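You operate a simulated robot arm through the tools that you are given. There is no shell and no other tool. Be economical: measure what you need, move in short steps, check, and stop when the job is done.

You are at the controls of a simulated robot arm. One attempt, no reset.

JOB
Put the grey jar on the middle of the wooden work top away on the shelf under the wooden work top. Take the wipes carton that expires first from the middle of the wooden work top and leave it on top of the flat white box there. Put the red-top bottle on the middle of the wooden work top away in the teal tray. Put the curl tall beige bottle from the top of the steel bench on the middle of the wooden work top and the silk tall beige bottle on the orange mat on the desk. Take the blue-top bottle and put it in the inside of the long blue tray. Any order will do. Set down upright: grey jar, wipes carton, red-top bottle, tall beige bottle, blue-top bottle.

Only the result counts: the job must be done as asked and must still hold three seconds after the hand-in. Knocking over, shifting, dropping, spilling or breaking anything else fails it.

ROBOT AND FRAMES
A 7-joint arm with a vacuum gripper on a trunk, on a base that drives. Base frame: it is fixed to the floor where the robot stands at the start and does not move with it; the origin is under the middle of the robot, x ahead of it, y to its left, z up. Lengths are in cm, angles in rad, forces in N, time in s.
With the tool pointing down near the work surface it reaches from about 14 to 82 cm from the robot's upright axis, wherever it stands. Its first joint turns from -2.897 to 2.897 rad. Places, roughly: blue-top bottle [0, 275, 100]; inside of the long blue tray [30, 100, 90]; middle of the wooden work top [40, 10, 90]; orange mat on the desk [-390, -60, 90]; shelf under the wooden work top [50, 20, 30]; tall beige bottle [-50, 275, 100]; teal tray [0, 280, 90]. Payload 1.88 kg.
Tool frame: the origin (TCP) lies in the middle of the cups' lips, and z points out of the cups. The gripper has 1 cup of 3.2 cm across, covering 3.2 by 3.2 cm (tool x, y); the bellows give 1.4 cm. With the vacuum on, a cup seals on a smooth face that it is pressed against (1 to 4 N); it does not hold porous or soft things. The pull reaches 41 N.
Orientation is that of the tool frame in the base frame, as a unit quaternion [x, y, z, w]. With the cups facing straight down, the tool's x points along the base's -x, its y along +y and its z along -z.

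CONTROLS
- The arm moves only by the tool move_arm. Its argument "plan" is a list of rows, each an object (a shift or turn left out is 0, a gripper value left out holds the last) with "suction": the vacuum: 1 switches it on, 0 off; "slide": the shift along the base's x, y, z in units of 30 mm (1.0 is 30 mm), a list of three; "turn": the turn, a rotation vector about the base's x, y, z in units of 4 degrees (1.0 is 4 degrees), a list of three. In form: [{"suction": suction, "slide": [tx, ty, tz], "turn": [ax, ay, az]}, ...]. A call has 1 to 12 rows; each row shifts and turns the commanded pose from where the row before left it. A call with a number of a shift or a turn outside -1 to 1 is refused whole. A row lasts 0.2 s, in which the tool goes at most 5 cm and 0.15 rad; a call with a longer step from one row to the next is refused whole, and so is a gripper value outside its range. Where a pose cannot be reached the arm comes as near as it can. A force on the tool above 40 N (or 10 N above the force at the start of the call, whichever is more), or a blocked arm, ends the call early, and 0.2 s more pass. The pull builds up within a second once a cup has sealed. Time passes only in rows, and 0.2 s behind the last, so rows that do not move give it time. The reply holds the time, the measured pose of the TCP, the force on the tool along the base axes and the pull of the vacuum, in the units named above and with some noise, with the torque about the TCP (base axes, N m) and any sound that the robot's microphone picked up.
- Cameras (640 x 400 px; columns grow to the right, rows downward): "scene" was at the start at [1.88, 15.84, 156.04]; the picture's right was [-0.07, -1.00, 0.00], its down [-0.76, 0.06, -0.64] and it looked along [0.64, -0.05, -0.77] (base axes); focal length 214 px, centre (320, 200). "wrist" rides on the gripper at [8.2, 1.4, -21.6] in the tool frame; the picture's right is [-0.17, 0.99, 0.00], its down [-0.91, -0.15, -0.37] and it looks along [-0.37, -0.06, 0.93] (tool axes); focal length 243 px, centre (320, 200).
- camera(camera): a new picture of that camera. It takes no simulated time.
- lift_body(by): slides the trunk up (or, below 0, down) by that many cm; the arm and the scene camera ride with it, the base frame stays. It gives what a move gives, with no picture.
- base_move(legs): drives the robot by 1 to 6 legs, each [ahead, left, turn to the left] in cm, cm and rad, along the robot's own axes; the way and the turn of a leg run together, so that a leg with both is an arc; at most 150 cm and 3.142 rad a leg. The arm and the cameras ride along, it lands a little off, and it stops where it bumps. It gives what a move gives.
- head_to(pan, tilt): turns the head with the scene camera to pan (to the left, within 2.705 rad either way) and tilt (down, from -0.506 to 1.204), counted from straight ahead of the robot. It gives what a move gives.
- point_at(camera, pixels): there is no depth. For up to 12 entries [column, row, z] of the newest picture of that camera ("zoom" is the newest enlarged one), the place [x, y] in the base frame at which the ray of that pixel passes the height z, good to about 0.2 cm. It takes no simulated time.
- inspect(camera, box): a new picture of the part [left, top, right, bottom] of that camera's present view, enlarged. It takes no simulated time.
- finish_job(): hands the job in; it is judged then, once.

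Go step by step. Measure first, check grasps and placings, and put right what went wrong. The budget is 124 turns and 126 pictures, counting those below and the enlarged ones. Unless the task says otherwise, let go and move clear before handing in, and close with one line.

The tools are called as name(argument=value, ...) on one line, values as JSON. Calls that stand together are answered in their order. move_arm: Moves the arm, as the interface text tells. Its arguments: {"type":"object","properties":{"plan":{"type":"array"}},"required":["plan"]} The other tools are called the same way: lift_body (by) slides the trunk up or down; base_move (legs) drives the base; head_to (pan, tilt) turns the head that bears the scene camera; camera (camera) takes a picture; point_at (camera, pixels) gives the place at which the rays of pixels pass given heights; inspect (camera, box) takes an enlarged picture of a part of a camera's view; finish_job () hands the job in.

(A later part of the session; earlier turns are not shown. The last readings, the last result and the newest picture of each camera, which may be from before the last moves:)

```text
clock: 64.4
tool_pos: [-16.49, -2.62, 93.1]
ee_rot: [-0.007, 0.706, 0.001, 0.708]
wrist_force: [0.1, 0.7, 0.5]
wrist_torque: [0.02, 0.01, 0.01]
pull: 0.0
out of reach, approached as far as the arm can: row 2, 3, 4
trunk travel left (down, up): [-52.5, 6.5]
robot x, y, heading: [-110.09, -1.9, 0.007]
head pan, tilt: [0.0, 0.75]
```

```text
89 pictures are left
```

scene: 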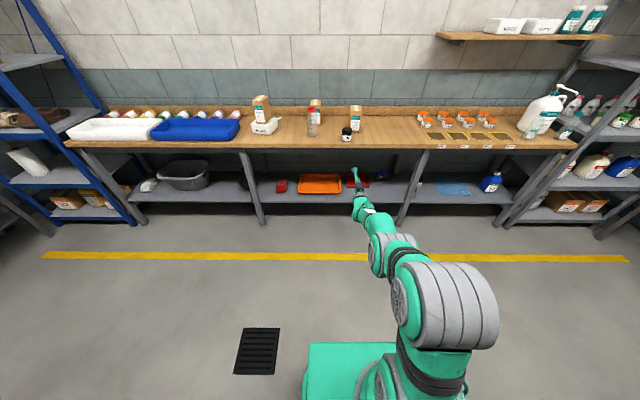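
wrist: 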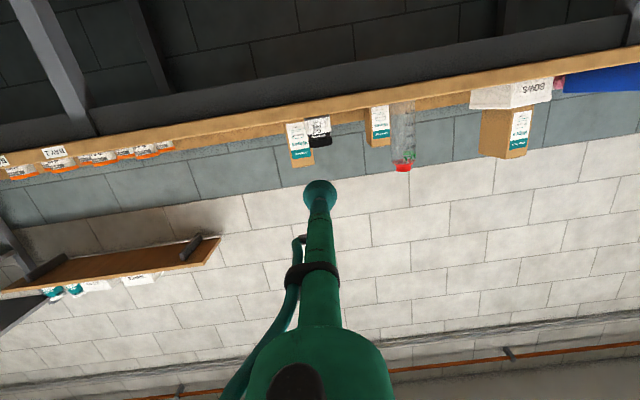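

The tool is now horizontal at (−16.5,−2.6,93.1). I'll lower it to the jar's label height, retract slightly for play, and drive to just before the jar.

move_arm(plan=[{"slide": [-0.5, 0.1, -0.35]}, {"slide": [-0.5, 0.1, -0.35]}, {}])

base_move(legs=[[35, 0, 0]])

camera(camera="scene")

camera(camera="wrist")

```text
clock: 65.2
tool_pos: [-19.42, -2.11, 91.15]
ee_rot: [-0.007, 0.706, 0.001, 0.708]
wrist_force: [0.6, -0.3, -0.1]
wrist_torque: [0.0, 0.02, 0.0]
pull: 0.1
trunk travel left (down, up): [-52.5, 6.5]
robot x, y, heading: [-110.07, -1.81, 0.004]
head pan, tilt: [0.0, 0.75]
```

```text
clock: 67.5
tool_pos: [15.04, -2.22, 91.02]
ee_rot: [-0.006, 0.706, -0.002, 0.708]
wrist_force: [0.1, 0.2, -0.2]
wrist_torque: [0.03, 0.01, 0.01]
pull: 0.2
trunk travel left (down, up): [-52.5, 6.5]
robot x, y, heading: [-75.76, -1.62, 0.003]
head pan, tilt: [0.0, 0.75]
```

```text
88 pictures are left
```

scene: 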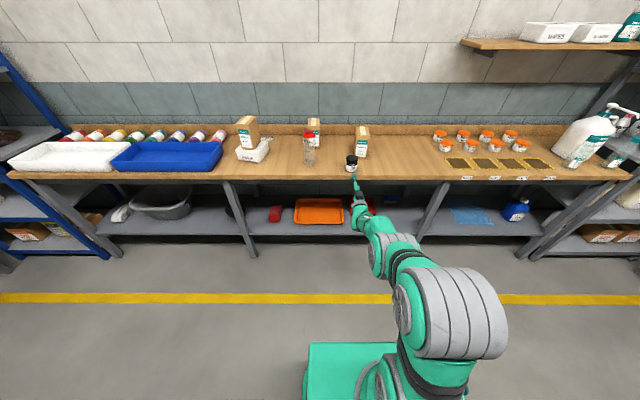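

```text
87 pictures are left
```

wrist: 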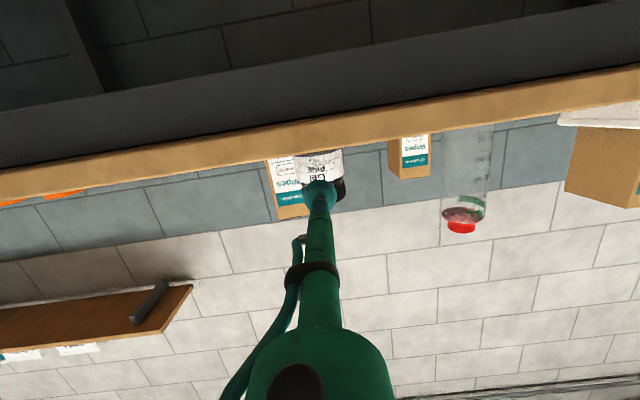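

The cup is aligned with the jar (320,165 wrist). Drive 4 cm more then look closely.

base_move(legs=[[4.5, 0, 0]])

inspect(camera="wrist", box=[260, 120, 380, 220])

inspect(camera="scene", box=[330, 140, 390, 210])

```text
clock: 68.3
tool_pos: [19.39, -2.3, 90.98]
ee_rot: [-0.007, 0.707, -0.001, 0.708]
wrist_force: [0.0, 0.5, -0.6]
wrist_torque: [0.01, 0.04, 0.0]
pull: 0.1
trunk travel left (down, up): [-52.5, 6.5]
robot x, y, heading: [-71.12, -1.1, 0.003]
head pan, tilt: [0.0, 0.75]
```

```text
4.00 times, centred on (320, 170) of wrist
```

zoom: 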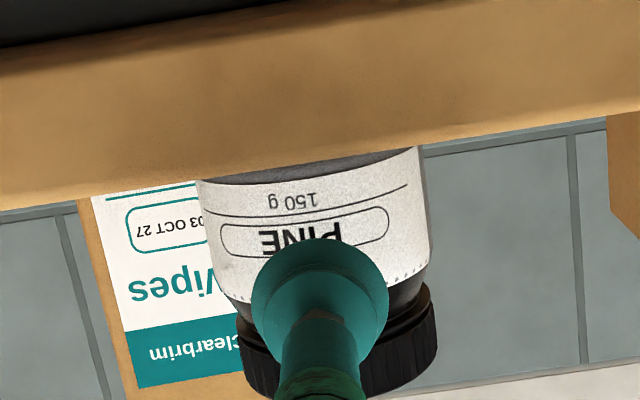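

```text
5.71 times, centred on (360, 175) of scene
```

zoom: 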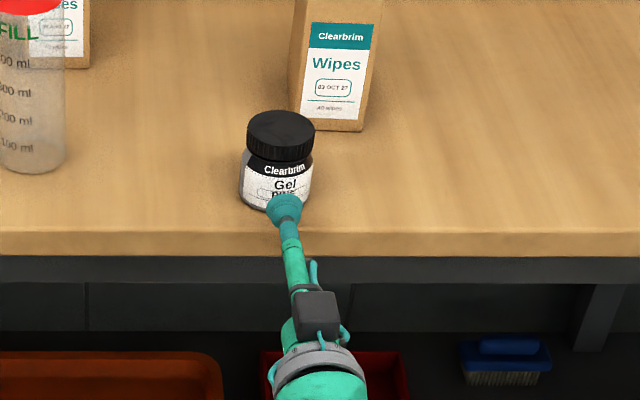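

Alignment is good. Advance with suction on.

move_arm(plan=[{"suction": 1, "slide": [0.4, 0, 0]}, {"slide": [0.2, 0, 0]}, {"slide": [0.1, 0, 0]}, {"slide": [0.1, 0, 0]}, {}, {}, {}])

```text
clock: 70.0
tool_pos: [21.91, -2.3, 91.2]
ee_rot: [-0.007, 0.707, -0.001, 0.708]
wrist_force: [0.6, 0.0, -0.1]
wrist_torque: [-0.01, 0.0, 0.02]
pull: 0.0
trunk travel left (down, up): [-52.5, 6.5]
robot x, y, heading: [-71.19, -1.85, 0.006]
head pan, tilt: [0.0, 0.75]
```

move_arm(plan=[{"slide": [0.08, 0, 0]}, {"slide": [0.08, 0, 0]}, {}, {}, {}])

inspect(camera="scene", box=[330, 140, 390, 210])

```text
clock: 71.2
tool_pos: [22.38, -2.22, 91.07]
ee_rot: [-0.006, 0.707, -0.002, 0.708]
wrist_force: [1.2, 0.1, 0.2]
wrist_torque: [0.05, 0.08, 0.0]
pull: 41.0
trunk travel left (down, up): [-52.5, 6.5]
robot x, y, heading: [-71.31, -1.99, 0.009]
head pan, tilt: [0.0, 0.75]
```

```text
5.71 times, centred on (360, 175) of scene
```

zoom: 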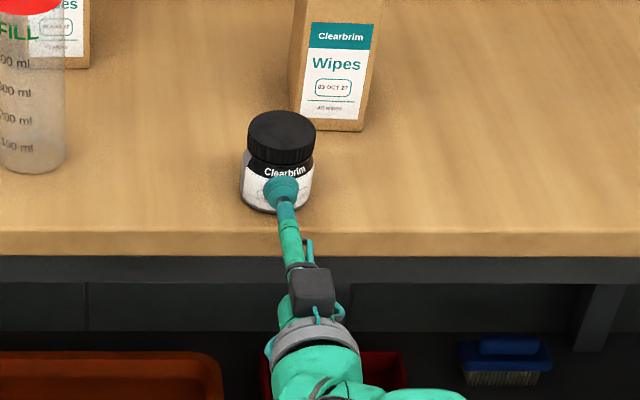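

Sealed (41 N). Raise with the trunk, back out, move right, then lower the trunk.

lift_body(by=4)

base_move(legs=[[-32, 0, 0], [0, -14, 0]])

lift_body(by=-52)

camera(camera="scene")

camera(camera="wrist")

```text
clock: 72.0
tool_pos: [22.34, -2.33, 95.13]
ee_rot: [-0.006, 0.707, -0.002, 0.707]
wrist_force: [0.3, 0.2, -1.8]
wrist_torque: [0.01, 0.07, -0.04]
pull: 40.4
trunk travel left (down, up): [-56.5, 2.5]
robot x, y, heading: [-71.62, -1.58, 0.001]
head pan, tilt: [0.0, 0.75]
```

```text
clock: 75.0
tool_pos: [-9.73, -16.08, 95.11]
ee_rot: [-0.006, 0.707, -0.001, 0.708]
wrist_force: [-0.5, -0.2, -2.2]
wrist_torque: [0.0, 0.07, 0.03]
pull: 41.1
trunk travel left (down, up): [-56.5, 2.5]
robot x, y, heading: [-103.56, -15.67, 0.006]
head pan, tilt: [0.0, 0.75]
```

```text
refused: -52 is not a number from -40 to 40
```

```text
83 pictures are left
```

scene: 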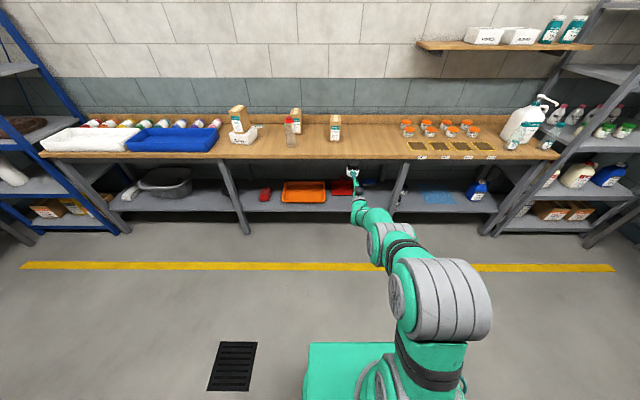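

```text
82 pictures are left
```

wrist: 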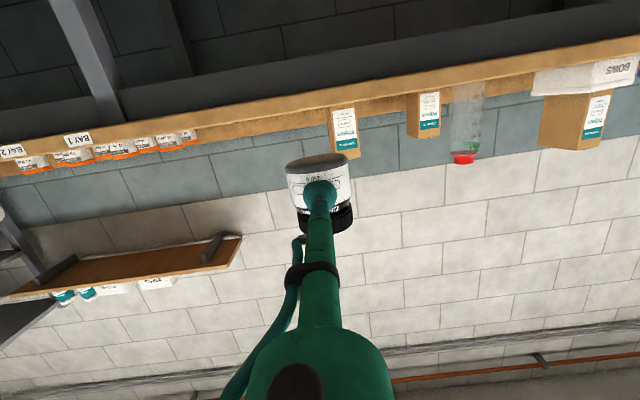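

Jar held upright. Lower the trunk in two steps and look at the shelf from the low vantage.

lift_body(by=-40)

lift_body(by=-16.3)

camera(camera="scene")

camera(camera="wrist")

```text
clock: 78.9
tool_pos: [-9.71, -15.99, 55.0]
ee_rot: [-0.007, 0.707, -0.001, 0.708]
wrist_force: [-0.8, -0.9, -1.9]
wrist_torque: [0.0, 0.11, -0.02]
pull: 40.6
trunk travel left (down, up): [-16.5, 42.5]
robot x, y, heading: [-103.16, -15.89, 0.007]
head pan, tilt: [0.0, 0.75]
```

```text
clock: 80.7
tool_pos: [-9.7, -16.16, 38.73]
ee_rot: [-0.008, 0.707, -0.001, 0.708]
wrist_force: [-0.3, -0.1, -1.9]
wrist_torque: [0.03, 0.1, 0.0]
pull: 40.5
trunk travel left (down, up): [-0.2, 58.8]
robot x, y, heading: [-103.26, -15.65, 0.006]
head pan, tilt: [0.0, 0.75]
```

```text
81 pictures are left
```

scene: 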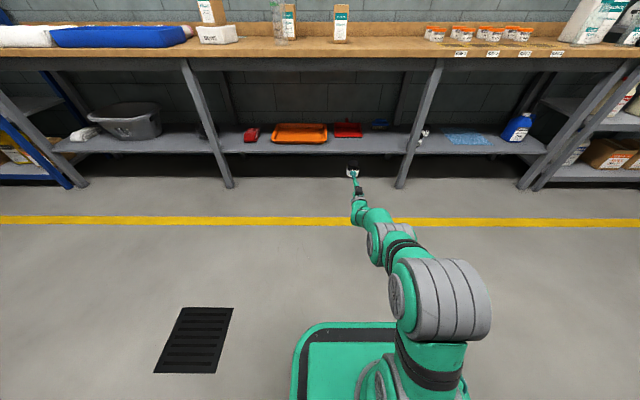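

```text
80 pictures are left
```

wrist: 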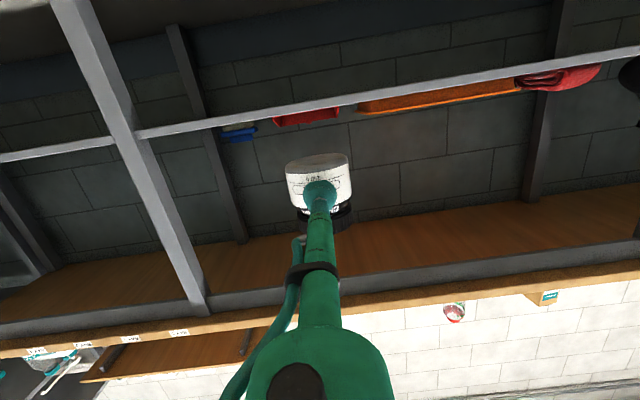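

Inspect the shelf now to fix its height from this second vantage.

inspect(camera="scene", box=[280, 100, 440, 200])

```text
4.00 times, centred on (360, 150) of scene
```

zoom: 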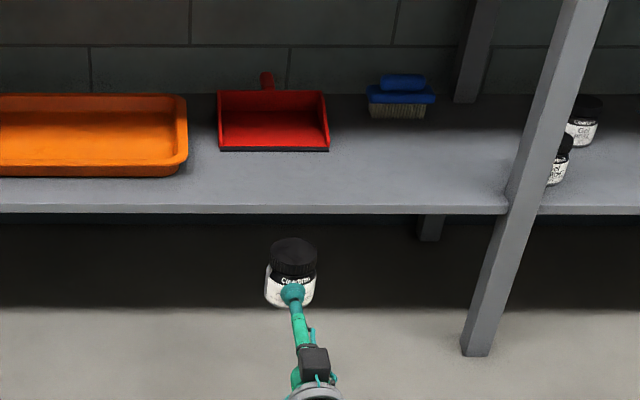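

point_at(camera="zoom", pixels=[[300, 206, 28], [300, 206, 30], [300, 206, 32], [300, 206, 26], [330, 151, 30], [218, 151, 30], [180, 172, 30], [400, 118, 30], [476, 354, 0], [505, 205, 30]])

```text
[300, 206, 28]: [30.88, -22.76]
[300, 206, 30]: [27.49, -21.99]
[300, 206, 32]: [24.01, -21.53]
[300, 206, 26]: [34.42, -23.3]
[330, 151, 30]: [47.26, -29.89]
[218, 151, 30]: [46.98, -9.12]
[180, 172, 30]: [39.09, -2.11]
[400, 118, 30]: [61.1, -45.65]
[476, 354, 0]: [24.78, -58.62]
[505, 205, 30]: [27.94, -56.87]
```

The shelf is about z≈32, front edge at x≈24, with a free spot at y≈-17. Drive forward 39 cm to bring the jar over it.

base_move(legs=[[39, 0, 0]])

inspect(camera="scene", box=[280, 80, 440, 180])

camera(camera="wrist")

```text
clock: 83.2
tool_pos: [29.17, -15.51, 38.77]
ee_rot: [-0.008, 0.707, 0.0, 0.707]
wrist_force: [0.2, 0.0, -1.5]
wrist_torque: [-0.01, 0.11, 0.0]
pull: 40.4
trunk travel left (down, up): [-0.2, 58.8]
robot x, y, heading: [-64.47, -15.5, 0.007]
head pan, tilt: [0.0, 0.75]
```

```text
4.00 times, centred on (360, 130) of scene
```

zoom: 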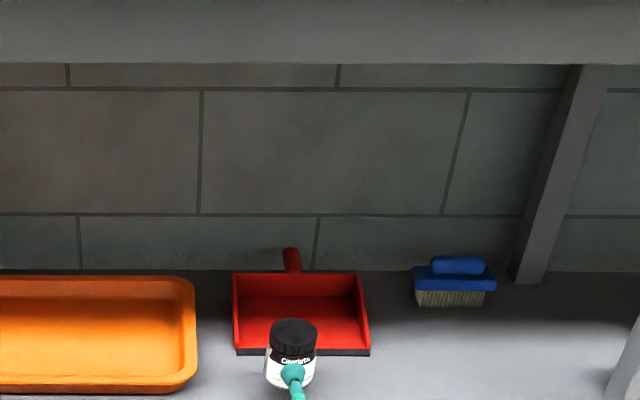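

```text
77 pictures are left
```

wrist: 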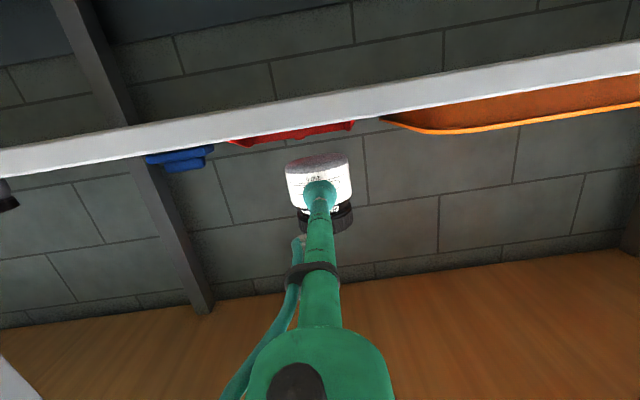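

Now lower the jar slowly to the shelf with the arm.

move_arm(plan=[{"slide": [0, 0, -0.5]}, {"slide": [0, 0, -0.3]}, {"slide": [0, 0, -0.1]}, {}])

```text
clock: 84.2
tool_pos: [29.06, -15.45, 36.03]
ee_rot: [-0.008, 0.707, 0.002, 0.707]
wrist_force: [0.8, -0.4, -2.3]
wrist_torque: [-0.01, 0.06, -0.02]
pull: 40.3
trunk travel left (down, up): [-0.2, 58.8]
robot x, y, heading: [-64.46, -15.36, 0.007]
head pan, tilt: [0.0, 0.75]
```

move_arm(plan=[{"slide": [0, 0, -0.1]}, {"slide": [0, 0, -0.1]}, {}])

```text
clock: 85.0
tool_pos: [29.06, -15.36, 35.48]
ee_rot: [-0.007, 0.707, 0.001, 0.707]
wrist_force: [-0.5, -0.5, -3.1]
wrist_torque: [-0.01, 0.07, 0.02]
pull: 41.0
trunk travel left (down, up): [-0.2, 58.8]
robot x, y, heading: [-64.05, -15.58, 0.006]
head pan, tilt: [0.0, 0.75]
```

move_arm(plan=[{"slide": [0, 0, -0.08]}, {"slide": [0, 0, -0.08]}, {}])

inspect(camera="wrist", box=[240, 60, 420, 220])

```text
clock: 85.8
tool_pos: [29.2, -15.44, 35.12]
ee_rot: [-0.007, 0.706, 0.0, 0.708]
wrist_force: [0.6, 0.6, 2.0]
wrist_torque: [0.03, 0.06, 0.02]
pull: 40.8
trunk travel left (down, up): [-0.2, 58.8]
robot x, y, heading: [-64.78, -15.48, 0.008]
head pan, tilt: [0.0, 0.75]
```

```text
2.50 times, centred on (330, 140) of wrist
```

zoom: 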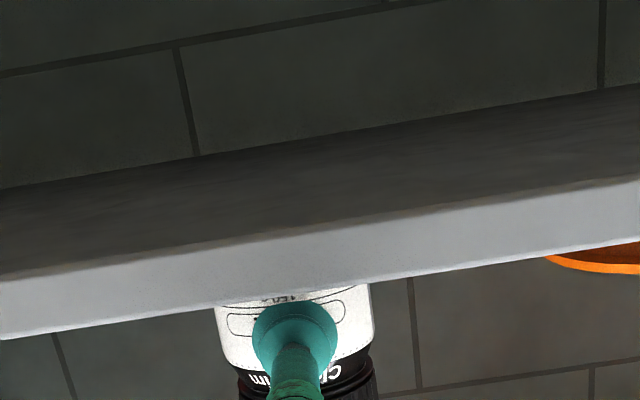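

Force turned positive: the jar is standing on the shelf (z≈32). Release and back off straight.

move_arm(plan=[{"suction": 0}, {}, {}, {}, {}, {"slide": [-0.2, 0, 0]}, {"slide": [-0.8, 0, 0]}])

base_move(legs=[[-36, 0, 0]])

inspect(camera="scene", box=[280, 90, 440, 190])

```text
clock: 87.4
tool_pos: [26.15, -15.58, 35.09]
ee_rot: [-0.007, 0.707, 0.001, 0.707]
wrist_force: [-0.9, -0.3, 0.2]
wrist_torque: [0.03, -0.02, 0.01]
pull: 0.1
trunk travel left (down, up): [-0.2, 58.8]
robot x, y, heading: [-64.35, -15.55, 0.007]
head pan, tilt: [0.0, 0.75]
```

```text
clock: 89.7
tool_pos: [-9.88, -15.68, 35.0]
ee_rot: [-0.008, 0.707, 0.003, 0.707]
wrist_force: [0.0, -0.5, -0.2]
wrist_torque: [0.0, 0.0, 0.02]
pull: 0.0
trunk travel left (down, up): [-0.2, 58.8]
robot x, y, heading: [-100.15, -15.89, 0.013]
head pan, tilt: [0.0, 0.75]
```

```text
4.00 times, centred on (360, 140) of scene
```

zoom: 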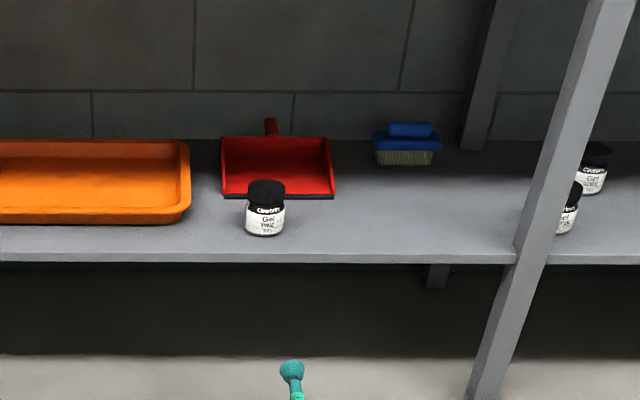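

The jar stands on the shelf. Next the red-top bottle: raise the trunk and drive left so the tool lines up with y≈21.

lift_body(by=40)

base_move(legs=[[0, 36.8, -0.01]])

move_arm(plan=[{"slide": [0, 0, 1]}, {"slide": [0, 0, 1]}, {"slide": [0, 0, 1]}, {"slide": [0, 0, 1]}, {"slide": [0, 0, 1]}, {"slide": [0, 0, 1]}])

camera(camera="wrist")

camera(camera="scene")

```text
clock: 93.5
tool_pos: [-9.84, -15.75, 74.99]
ee_rot: [-0.007, 0.707, 0.001, 0.707]
wrist_force: [-0.2, -0.1, -0.2]
wrist_torque: [0.06, -0.01, 0.03]
pull: 0.0
trunk travel left (down, up): [-40.2, 18.8]
robot x, y, heading: [-100.35, -15.56, 0.014]
head pan, tilt: [0.0, 0.75]
```

```text
clock: 95.9
tool_pos: [-10.02, 20.41, 74.94]
ee_rot: [-0.004, 0.707, -0.002, 0.707]
wrist_force: [0.0, 0.0, -0.3]
wrist_torque: [0.0, -0.03, 0.02]
pull: 0.1
trunk travel left (down, up): [-40.2, 18.8]
robot x, y, heading: [-100.71, 21.58, 0.003]
head pan, tilt: [0.0, 0.75]
```

```text
clock: 97.3
tool_pos: [-10.03, 20.55, 92.91]
ee_rot: [-0.005, 0.707, -0.003, 0.707]
wrist_force: [-0.4, -0.3, -0.4]
wrist_torque: [0.03, -0.04, -0.02]
pull: 0.0
trunk travel left (down, up): [-40.2, 18.8]
robot x, y, heading: [-100.36, 21.74, 0.0]
head pan, tilt: [0.0, 0.75]
```

```text
74 pictures are left
```

wrist: 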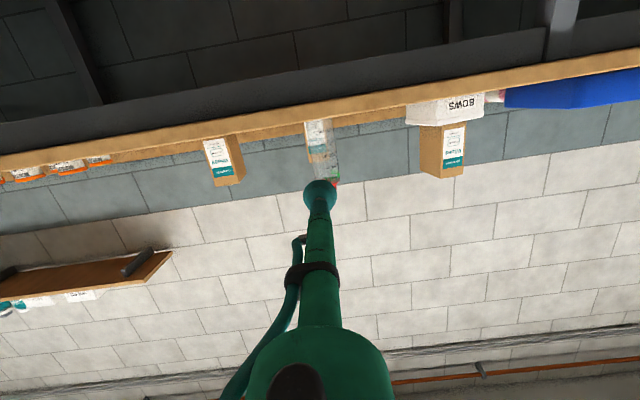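

```text
73 pictures are left
```

scene: 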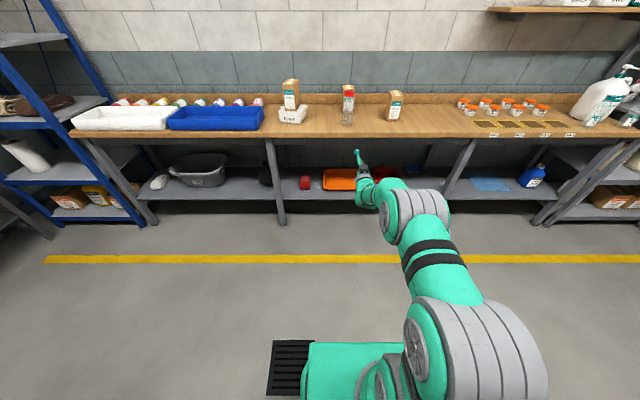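

Drive close to the bottle with the tool at z≈98.

move_arm(plan=[{"slide": [0, 0.08, 0.85]}, {"slide": [0, 0.07, 0.85]}])

base_move(legs=[[34, 0, 0]])

camera(camera="wrist")

inspect(camera="scene", box=[290, 80, 410, 180])

```text
clock: 97.9
tool_pos: [-10.1, 20.99, 97.94]
ee_rot: [-0.003, 0.707, -0.002, 0.707]
wrist_force: [0.6, -0.3, 0.4]
wrist_torque: [-0.02, -0.07, 0.02]
pull: 0.0
trunk travel left (down, up): [-40.2, 18.8]
robot x, y, heading: [-100.75, 21.27, -0.001]
head pan, tilt: [0.0, 0.75]
```

```text
clock: 100.1
tool_pos: [23.46, 21.49, 98.07]
ee_rot: [-0.004, 0.707, -0.002, 0.707]
wrist_force: [-0.8, -0.1, -0.5]
wrist_torque: [0.01, 0.01, -0.01]
pull: 0.1
trunk travel left (down, up): [-40.2, 18.8]
robot x, y, heading: [-66.62, 21.47, -0.001]
head pan, tilt: [0.0, 0.75]
```

```text
72 pictures are left
```

wrist: 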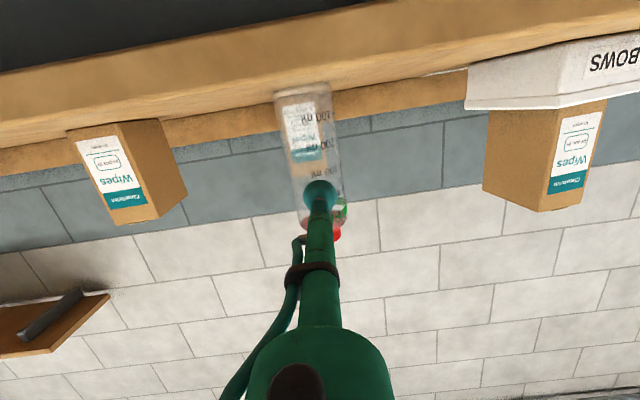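

```text
4.00 times, centred on (350, 130) of scene
```

zoom: 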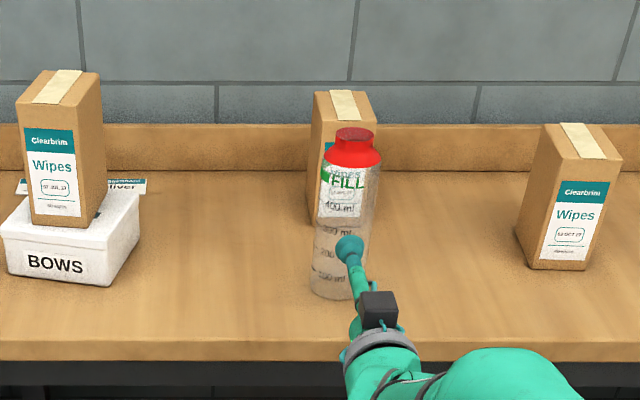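

Bottle axis appears about 0.5 cm right of the tool (y≈21.0). Correct, then advance 3 cm by base and finish with the arm under suction.

move_arm(plan=[{"slide": [0, -0.17, 0]}])

base_move(legs=[[3, 0, 0]])

inspect(camera="wrist", box=[240, 60, 400, 240])

```text
clock: 100.5
tool_pos: [23.42, 20.95, 98.18]
ee_rot: [-0.004, 0.707, -0.002, 0.707]
wrist_force: [-0.7, -0.9, -0.1]
wrist_torque: [0.0, 0.0, -0.03]
pull: 0.0
trunk travel left (down, up): [-40.2, 18.8]
robot x, y, heading: [-66.62, 21.83, 0.005]
head pan, tilt: [0.0, 0.75]
```

```text
clock: 101.3
tool_pos: [26.47, 20.94, 98.14]
ee_rot: [-0.005, 0.707, -0.001, 0.707]
wrist_force: [0.0, 0.0, 0.2]
wrist_torque: [0.01, 0.0, 0.02]
pull: 0.0
trunk travel left (down, up): [-40.2, 18.8]
robot x, y, heading: [-64.15, 21.26, 0.006]
head pan, tilt: [0.0, 0.75]
```

```text
2.22 times, centred on (320, 150) of wrist
```

zoom: 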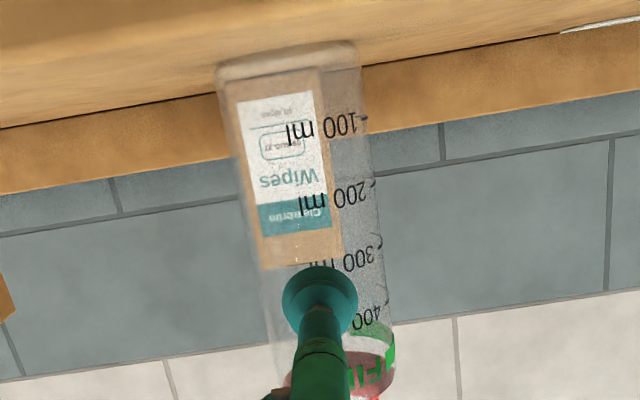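

Well centred. Advance with suction on.

move_arm(plan=[{"suction": 1, "slide": [0.3, 0, 0]}, {"slide": [0.15, 0, 0]}, {"slide": [0.1, 0, 0]}, {"slide": [0.08, 0, 0]}, {}, {}, {}])

```text
clock: 102.9
tool_pos: [28.32, 20.92, 98.16]
ee_rot: [-0.005, 0.707, -0.001, 0.707]
wrist_force: [-0.3, -0.2, 0.4]
wrist_torque: [0.03, -0.03, 0.01]
pull: 0.1
trunk travel left (down, up): [-40.2, 18.8]
robot x, y, heading: [-64.09, 21.64, 0.002]
head pan, tilt: [0.0, 0.75]
```

move_arm(plan=[{"slide": [0.08, 0, 0]}, {"slide": [0.08, 0, 0]}, {"slide": [0.06, 0, 0]}, {}, {}, {}])

```text
clock: 104.3
tool_pos: [28.98, 20.94, 98.2]
ee_rot: [-0.005, 0.707, -0.001, 0.707]
wrist_force: [0.5, -0.4, 0.3]
wrist_torque: [-0.02, 0.02, 0.01]
pull: 40.9
trunk travel left (down, up): [-40.2, 18.8]
robot x, y, heading: [-64.13, 21.56, 0.008]
head pan, tilt: [0.0, 0.75]
```

Sealed on the bottle. Lift with the trunk, back out and turn left, then look at the steel bench.

lift_body(by=8)

base_move(legs=[[-40, 0, 0], [0, 0, 1.3]])

camera(camera="scene")

camera(camera="wrist")

```text
clock: 105.5
tool_pos: [29.0, 20.9, 106.16]
ee_rot: [-0.005, 0.707, -0.001, 0.707]
wrist_force: [0.1, 0.5, -0.6]
wrist_torque: [0.0, 0.03, 0.0]
pull: 40.8
trunk travel left (down, up): [-48.2, 10.8]
robot x, y, heading: [-63.92, 21.76, 0.004]
head pan, tilt: [0.0, 0.75]
```

```text
clock: 111.2
tool_pos: [-79.19, 111.42, 106.2]
ee_rot: [-0.437, 0.555, 0.433, 0.559]
wrist_force: [0.0, 0.3, -0.3]
wrist_torque: [-0.04, 0.04, 0.01]
pull: 40.7
trunk travel left (down, up): [-48.2, 10.8]
robot x, y, heading: [-102.66, 21.41, 1.323]
head pan, tilt: [0.0, 0.75]
```

```text
69 pictures are left
```

scene: 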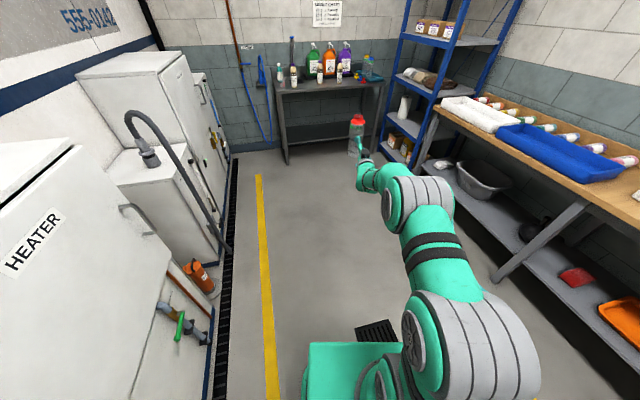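

```text
68 pictures are left
```

wrist: 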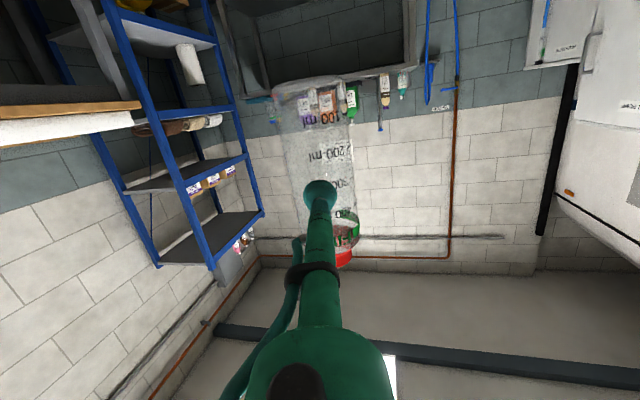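

Bottle held. Zoom on the steel bench to see its items.

inspect(camera="scene", box=[264, 30, 394, 110])

base_move(legs=[[55, 0, 0.2]])

inspect(camera="scene", box=[200, 20, 440, 170])

```text
4.92 times, centred on (329, 70) of scene
```

zoom: 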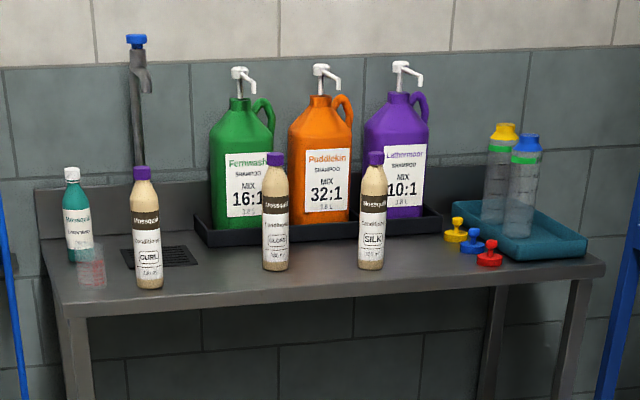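

```text
clock: 114.4
tool_pos: [-89.35, 168.77, 106.14]
ee_rot: [-0.49, 0.509, 0.486, 0.514]
wrist_force: [0.1, 0.3, -0.6]
wrist_torque: [-0.06, 0.01, 0.02]
pull: 40.3
trunk travel left (down, up): [-48.2, 10.8]
robot x, y, heading: [-95.02, 75.66, 1.52]
head pan, tilt: [0.0, 0.75]
```

```text
2.67 times, centred on (320, 95) of scene
```

zoom: 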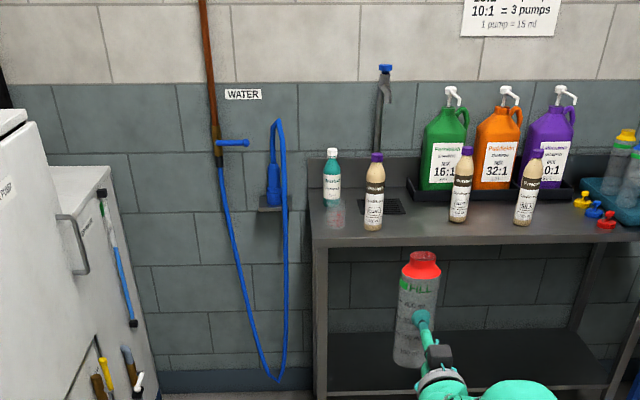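

The bench holds CURL (left), another beige, SILK, and a teal tray with yellow- and blue-top bottles. Drive right/forward and pan for a measuring view of the tray.

base_move(legs=[[40, -45, 0]])

head_to(pan=-0.2, tilt=0.65)

camera(camera="scene")

```text
clock: 117.8
tool_pos: [-41.68, 205.83, 106.15]
ee_rot: [-0.489, 0.51, 0.485, 0.515]
wrist_force: [0.8, -0.4, -0.3]
wrist_torque: [-0.06, 0.0, 0.0]
pull: 40.2
trunk travel left (down, up): [-48.2, 10.8]
robot x, y, heading: [-47.47, 113.25, 1.518]
head pan, tilt: [0.0, 0.75]
```

```text
clock: 118.5
tool_pos: [-41.66, 205.94, 106.14]
ee_rot: [-0.488, 0.511, 0.484, 0.516]
wrist_force: [-0.1, -0.9, -0.6]
wrist_torque: [-0.03, -0.02, 0.08]
pull: 41.1
trunk travel left (down, up): [-48.2, 10.8]
robot x, y, heading: [-48.01, 113.04, 1.516]
head pan, tilt: [-0.201, 0.649]
```

```text
65 pictures are left
```

scene: 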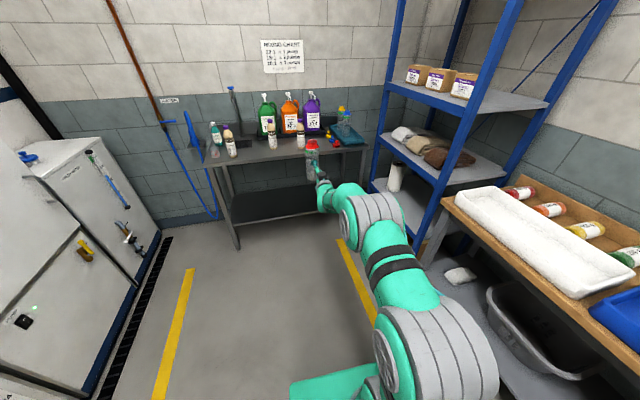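

inspect(camera="scene", box=[200, 80, 380, 190])

inspect(camera="scene", box=[300, 95, 380, 160])

```text
3.56 times, centred on (290, 135) of scene
```

zoom: 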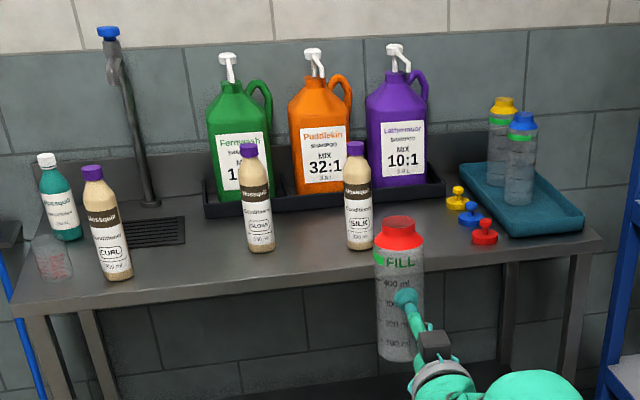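

```text
6.15 times, centred on (340, 128) of scene
```

zoom: 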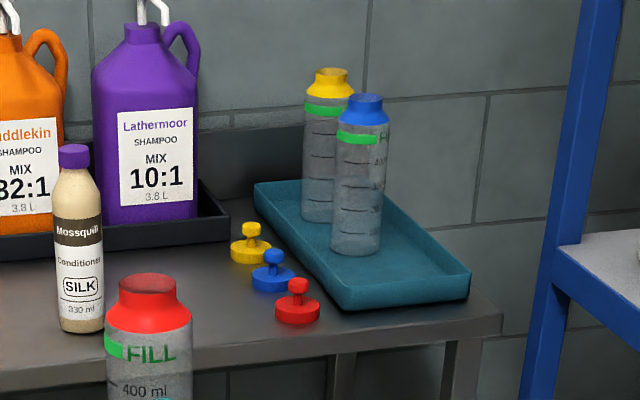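

point_at(camera="zoom", pixels=[[357, 243, 90], [367, 107, 109], [320, 211, 90], [330, 80, 109], [342, 308, 89], [470, 293, 89], [342, 282, 92], [470, 268, 92], [255, 187, 92], [390, 190, 92], [500, 330, 88], [82, 325, 89]])

```text
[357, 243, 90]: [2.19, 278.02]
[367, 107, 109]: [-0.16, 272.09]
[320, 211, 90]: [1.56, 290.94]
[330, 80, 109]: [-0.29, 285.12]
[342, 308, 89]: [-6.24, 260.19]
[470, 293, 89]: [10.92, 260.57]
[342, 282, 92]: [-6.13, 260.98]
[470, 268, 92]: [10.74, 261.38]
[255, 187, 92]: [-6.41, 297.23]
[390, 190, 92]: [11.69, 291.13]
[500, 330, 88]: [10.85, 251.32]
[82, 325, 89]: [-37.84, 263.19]
```

The tray spans roughly x −6..11, y 260..297; the blue-top is at about (1,277), and there's room in front at (4,266). I'll approach along a heading of about 66°, stopping 12 cm short.

lift_body(by=3)

base_move(legs=[[0, 0, -0.366], [50, 16.3, 0]])

head_to(pan=0.0, tilt=0.65)

camera(camera="scene")

inspect(camera="scene", box=[260, 70, 420, 180])

```text
clock: 119.2
tool_pos: [-41.52, 205.85, 109.14]
ee_rot: [-0.489, 0.511, 0.484, 0.516]
wrist_force: [0.0, -1.0, -0.4]
wrist_torque: [0.01, 0.0, 0.01]
pull: 40.0
trunk travel left (down, up): [-51.2, 7.8]
robot x, y, heading: [-47.99, 112.71, 1.516]
head pan, tilt: [-0.201, 0.649]
```

```text
clock: 123.4
tool_pos: [-3.1, 249.56, 109.21]
ee_rot: [-0.388, 0.591, 0.382, 0.595]
wrist_force: [0.0, 0.2, -0.8]
wrist_torque: [-0.01, 0.0, 0.0]
pull: 41.0
trunk travel left (down, up): [-51.2, 7.8]
robot x, y, heading: [-41.98, 164.98, 1.148]
head pan, tilt: [-0.201, 0.649]
```

```text
clock: 124.1
tool_pos: [-3.27, 249.45, 109.09]
ee_rot: [-0.388, 0.591, 0.382, 0.595]
wrist_force: [-0.1, -0.3, -0.7]
wrist_torque: [-0.01, 0.01, 0.0]
pull: 40.3
trunk travel left (down, up): [-51.2, 7.8]
robot x, y, heading: [-42.05, 164.74, 1.151]
head pan, tilt: [0.0, 0.649]
```

```text
62 pictures are left
```

scene: 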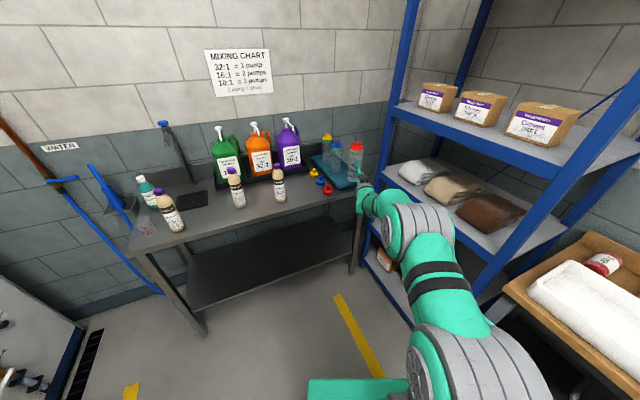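

```text
3.64 times, centred on (340, 125) of scene
```

zoom: 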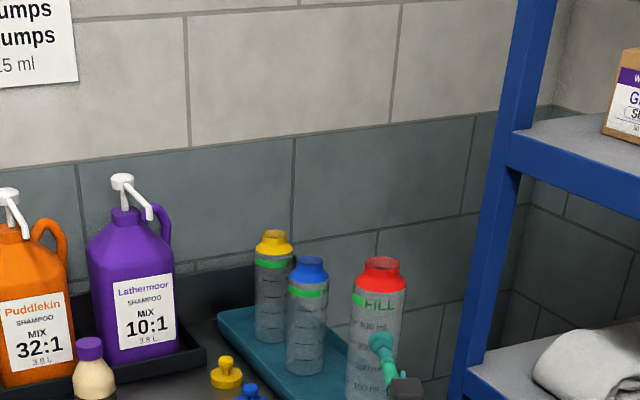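

inspect(camera="scene", box=[290, 120, 380, 200])

camera(camera="wrist")

```text
5.00 times, centred on (335, 160) of scene
```

zoom: 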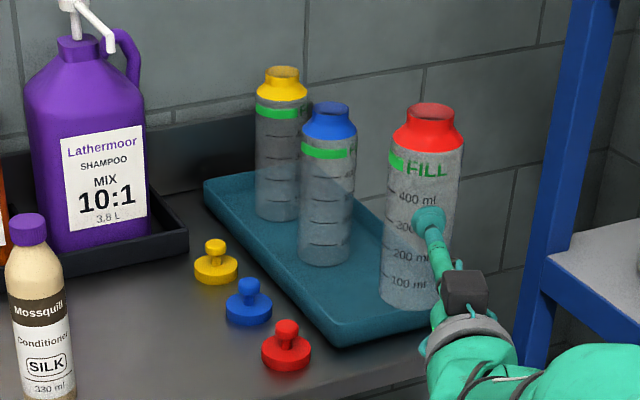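

```text
59 pictures are left
```

wrist: 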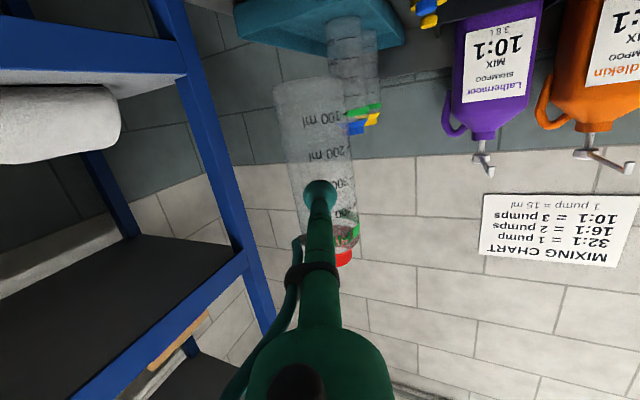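

point_at(camera="zoom", pixels=[[326, 254, 88], [326, 254, 90], [331, 108, 107], [331, 108, 109], [277, 210, 89], [335, 346, 88], [335, 324, 91], [425, 313, 91], [205, 182, 91], [286, 355, 89], [247, 315, 89], [288, 325, 93]])

```text
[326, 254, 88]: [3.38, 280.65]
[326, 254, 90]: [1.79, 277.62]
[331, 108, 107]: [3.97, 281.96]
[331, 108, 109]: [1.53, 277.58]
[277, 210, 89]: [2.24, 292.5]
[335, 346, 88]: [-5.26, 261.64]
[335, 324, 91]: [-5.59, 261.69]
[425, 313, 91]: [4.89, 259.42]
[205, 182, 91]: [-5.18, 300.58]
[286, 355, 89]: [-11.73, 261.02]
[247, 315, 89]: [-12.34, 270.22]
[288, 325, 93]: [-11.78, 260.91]
```

Now consistent: bench z=88, tray rim z=91, blue-top at (2.6,279). Drive 16.5 cm ahead to bring the red bottle over (4,268).

base_move(legs=[[16.5, 1, 0]])

inspect(camera="scene", box=[280, 120, 400, 220])

```text
clock: 125.5
tool_pos: [2.28, 264.58, 109.1]
ee_rot: [-0.389, 0.59, 0.383, 0.594]
wrist_force: [0.0, 0.5, -0.7]
wrist_torque: [-0.06, 0.0, 0.05]
pull: 40.8
trunk travel left (down, up): [-51.2, 7.8]
robot x, y, heading: [-36.41, 179.96, 1.15]
head pan, tilt: [0.0, 0.649]
```

```text
4.00 times, centred on (340, 170) of scene
```

zoom: 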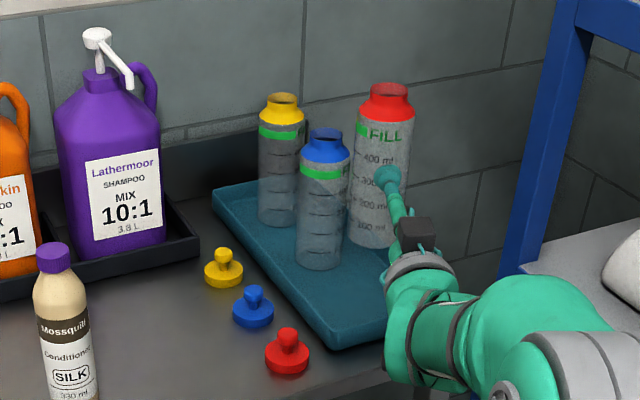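

Red bottle is over (3.6,267.6). Lower the trunk 9 cm, then finish with small arm steps.

lift_body(by=-9)

move_arm(plan=[{"slide": [0, 0, -0.1]}, {"slide": [0, 0, -0.1]}, {}])

inspect(camera="scene", box=[280, 120, 400, 220])

```text
clock: 126.8
tool_pos: [2.34, 264.61, 100.16]
ee_rot: [-0.389, 0.59, 0.383, 0.595]
wrist_force: [-0.4, 0.2, -0.7]
wrist_torque: [-0.01, 0.02, 0.05]
pull: 40.5
trunk travel left (down, up): [-42.2, 16.8]
robot x, y, heading: [-36.66, 180.32, 1.149]
head pan, tilt: [0.0, 0.649]
```

```text
clock: 127.6
tool_pos: [2.34, 264.66, 99.39]
ee_rot: [-0.389, 0.59, 0.384, 0.594]
wrist_force: [0.3, 0.0, 0.0]
wrist_torque: [-0.03, 0.01, 0.08]
pull: 39.8
trunk travel left (down, up): [-42.2, 16.8]
robot x, y, heading: [-35.87, 180.06, 1.153]
head pan, tilt: [0.0, 0.649]
```

```text
4.00 times, centred on (340, 170) of scene
```

zoom: 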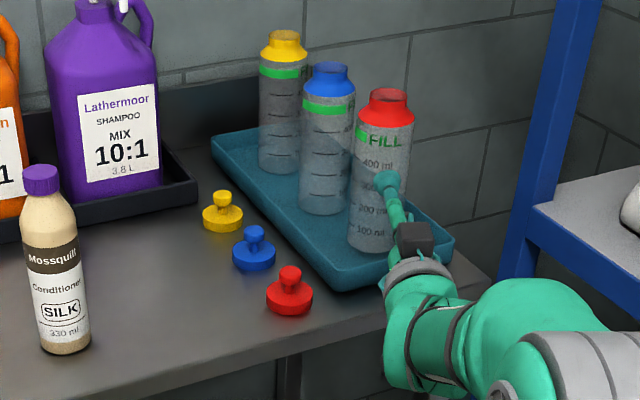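

move_arm(plan=[{"slide": [0, 0, -0.06]}, {"slide": [0, 0, -0.06]}, {}])

```text
clock: 128.4
tool_pos: [2.43, 264.52, 99.06]
ee_rot: [-0.389, 0.59, 0.384, 0.594]
wrist_force: [-0.4, 0.0, -0.7]
wrist_torque: [-0.02, 0.02, 0.0]
pull: 40.6
trunk travel left (down, up): [-42.2, 16.8]
robot x, y, heading: [-36.79, 179.92, 1.15]
head pan, tilt: [0.0, 0.649]
```

move_arm(plan=[{"slide": [0, 0, -0.06]}, {"slide": [0, 0, -0.06]}, {}])

```text
clock: 129.2
tool_pos: [2.35, 264.65, 98.77]
ee_rot: [-0.388, 0.591, 0.384, 0.594]
wrist_force: [-0.1, -0.3, -1.1]
wrist_torque: [-0.01, 0.03, 0.02]
pull: 40.8
trunk travel left (down, up): [-42.2, 16.8]
robot x, y, heading: [-36.2, 179.64, 1.156]
head pan, tilt: [0.0, 0.649]
```

move_arm(plan=[{"slide": [0, 0, -0.06]}, {"slide": [0, 0, -0.05]}, {}])

```text
clock: 130.0
tool_pos: [2.18, 264.58, 98.62]
ee_rot: [-0.389, 0.589, 0.384, 0.595]
wrist_force: [1.6, -0.7, 4.3]
wrist_torque: [0.0, -0.12, -0.02]
pull: 40.1
trunk travel left (down, up): [-42.2, 16.8]
robot x, y, heading: [-36.18, 180.01, 1.148]
head pan, tilt: [0.0, 0.649]
```

Contact at TCP 98.6. Release and withdraw along the tool axis.

move_arm(plan=[{"slide": [0, 0, 0.02]}, {"suction": 0}, {}, {}, {}, {"slide": [-0.1, -0.22, 0]}, {"slide": [-0.4, -0.9, 0]}])

base_move(legs=[[-15, 0, 0]])

inspect(camera="scene", box=[190, 80, 410, 220])

```text
clock: 131.6
tool_pos: [0.87, 261.49, 98.57]
ee_rot: [-0.389, 0.591, 0.383, 0.595]
wrist_force: [0.2, 0.2, -0.2]
wrist_torque: [0.05, -0.05, 0.01]
pull: 0.0
trunk travel left (down, up): [-42.2, 16.8]
robot x, y, heading: [-36.16, 179.79, 1.148]
head pan, tilt: [0.0, 0.649]
```

```text
clock: 133.0
tool_pos: [-5.32, 247.68, 98.57]
ee_rot: [-0.389, 0.591, 0.382, 0.595]
wrist_force: [0.0, 0.0, -0.3]
wrist_torque: [-0.02, 0.0, -0.02]
pull: 0.1
trunk travel left (down, up): [-42.2, 16.8]
robot x, y, heading: [-42.14, 166.64, 1.161]
head pan, tilt: [0.0, 0.649]
```

```text
2.86 times, centred on (300, 150) of scene
```

zoom: 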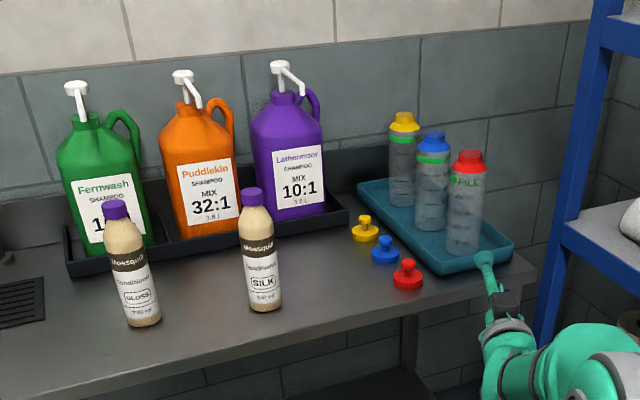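

The red-top bottle stands in the tray. To take the blue-top from the left-front without the under-slung wrist camera hitting the caps, I'll roll the tool 90° about its axis (camera to the left) and raise it.

move_arm(plan=[{"slide": [0, 0, 0.4], "turn": [0.398, 0.917, 0]}, {"slide": [0, 0, 0.4], "turn": [0.398, 0.917, 0]}, {"slide": [0, 0, 0.3], "turn": [0.398, 0.917, 0]}, {"turn": [0.398, 0.917, 0]}, {"turn": [0.398, 0.917, 0]}, {"turn": [0.398, 0.917, 0]}, {"turn": [0.398, 0.917, 0]}, {"turn": [0.398, 0.917, 0]}, {"turn": [0.398, 0.917, 0]}, {"turn": [0.398, 0.917, 0]}, {"turn": [0.398, 0.917, 0]}, {"turn": [0.398, 0.917, 0]}])

move_arm(plan=[{"turn": [0.398, 0.917, 0]}, {"turn": [0.398, 0.917, 0]}, {"turn": [0.398, 0.917, 0]}, {"turn": [0.398, 0.917, 0]}, {"turn": [0.398, 0.917, 0]}, {"turn": [0.398, 0.917, 0]}, {"turn": [0.398, 0.917, 0]}, {"turn": [0.398, 0.917, 0]}, {"turn": [0.398, 0.917, 0]}, {"turn": [0.398, 0.917, 0]}])

camera(camera="wrist")

```text
clock: 135.6
tool_pos: [-5.27, 247.62, 102.01]
ee_rot: [-0.116, 0.7, 0.59, 0.385]
wrist_force: [-1.4, 0.2, 1.0]
wrist_torque: [0.04, 0.03, -0.01]
pull: 0.0
trunk travel left (down, up): [-42.2, 16.8]
robot x, y, heading: [-42.43, 166.63, 1.148]
head pan, tilt: [0.0, 0.649]
```

```text
clock: 137.8
tool_pos: [-5.23, 247.6, 101.93]
ee_rot: [0.128, 0.698, 0.686, 0.159]
wrist_force: [0.4, 0.2, -0.8]
wrist_torque: [-0.03, 0.03, -0.01]
pull: 0.2
trunk travel left (down, up): [-42.2, 16.8]
robot x, y, heading: [-42.47, 166.2, 1.153]
head pan, tilt: [0.0, 0.649]
```

```text
55 pictures are left
```

wrist: 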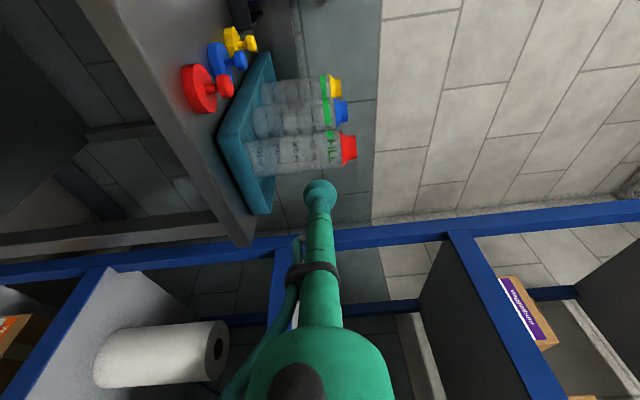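

The roll worked. Reposition: back, left, turn to heading ≈0.84, then approach to a 10 cm standoff from the blue-top bottle.

base_move(legs=[[-30, 0, 0], [0, 45, 0], [0, 0, -0.311]])

camera(camera="scene")

```text
clock: 143.1
tool_pos: [-35.31, 223.12, 101.88]
ee_rot: [0.235, 0.67, 0.653, 0.263]
wrist_force: [0.0, 0.1, 0.2]
wrist_torque: [0.01, -0.02, 0.0]
pull: 0.0
trunk travel left (down, up): [-42.2, 16.8]
robot x, y, heading: [-95.51, 157.08, 0.839]
head pan, tilt: [0.0, 0.649]
```

```text
54 pictures are left
```

scene: 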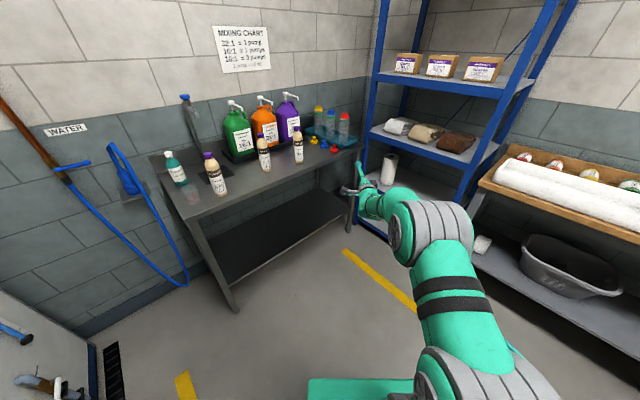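

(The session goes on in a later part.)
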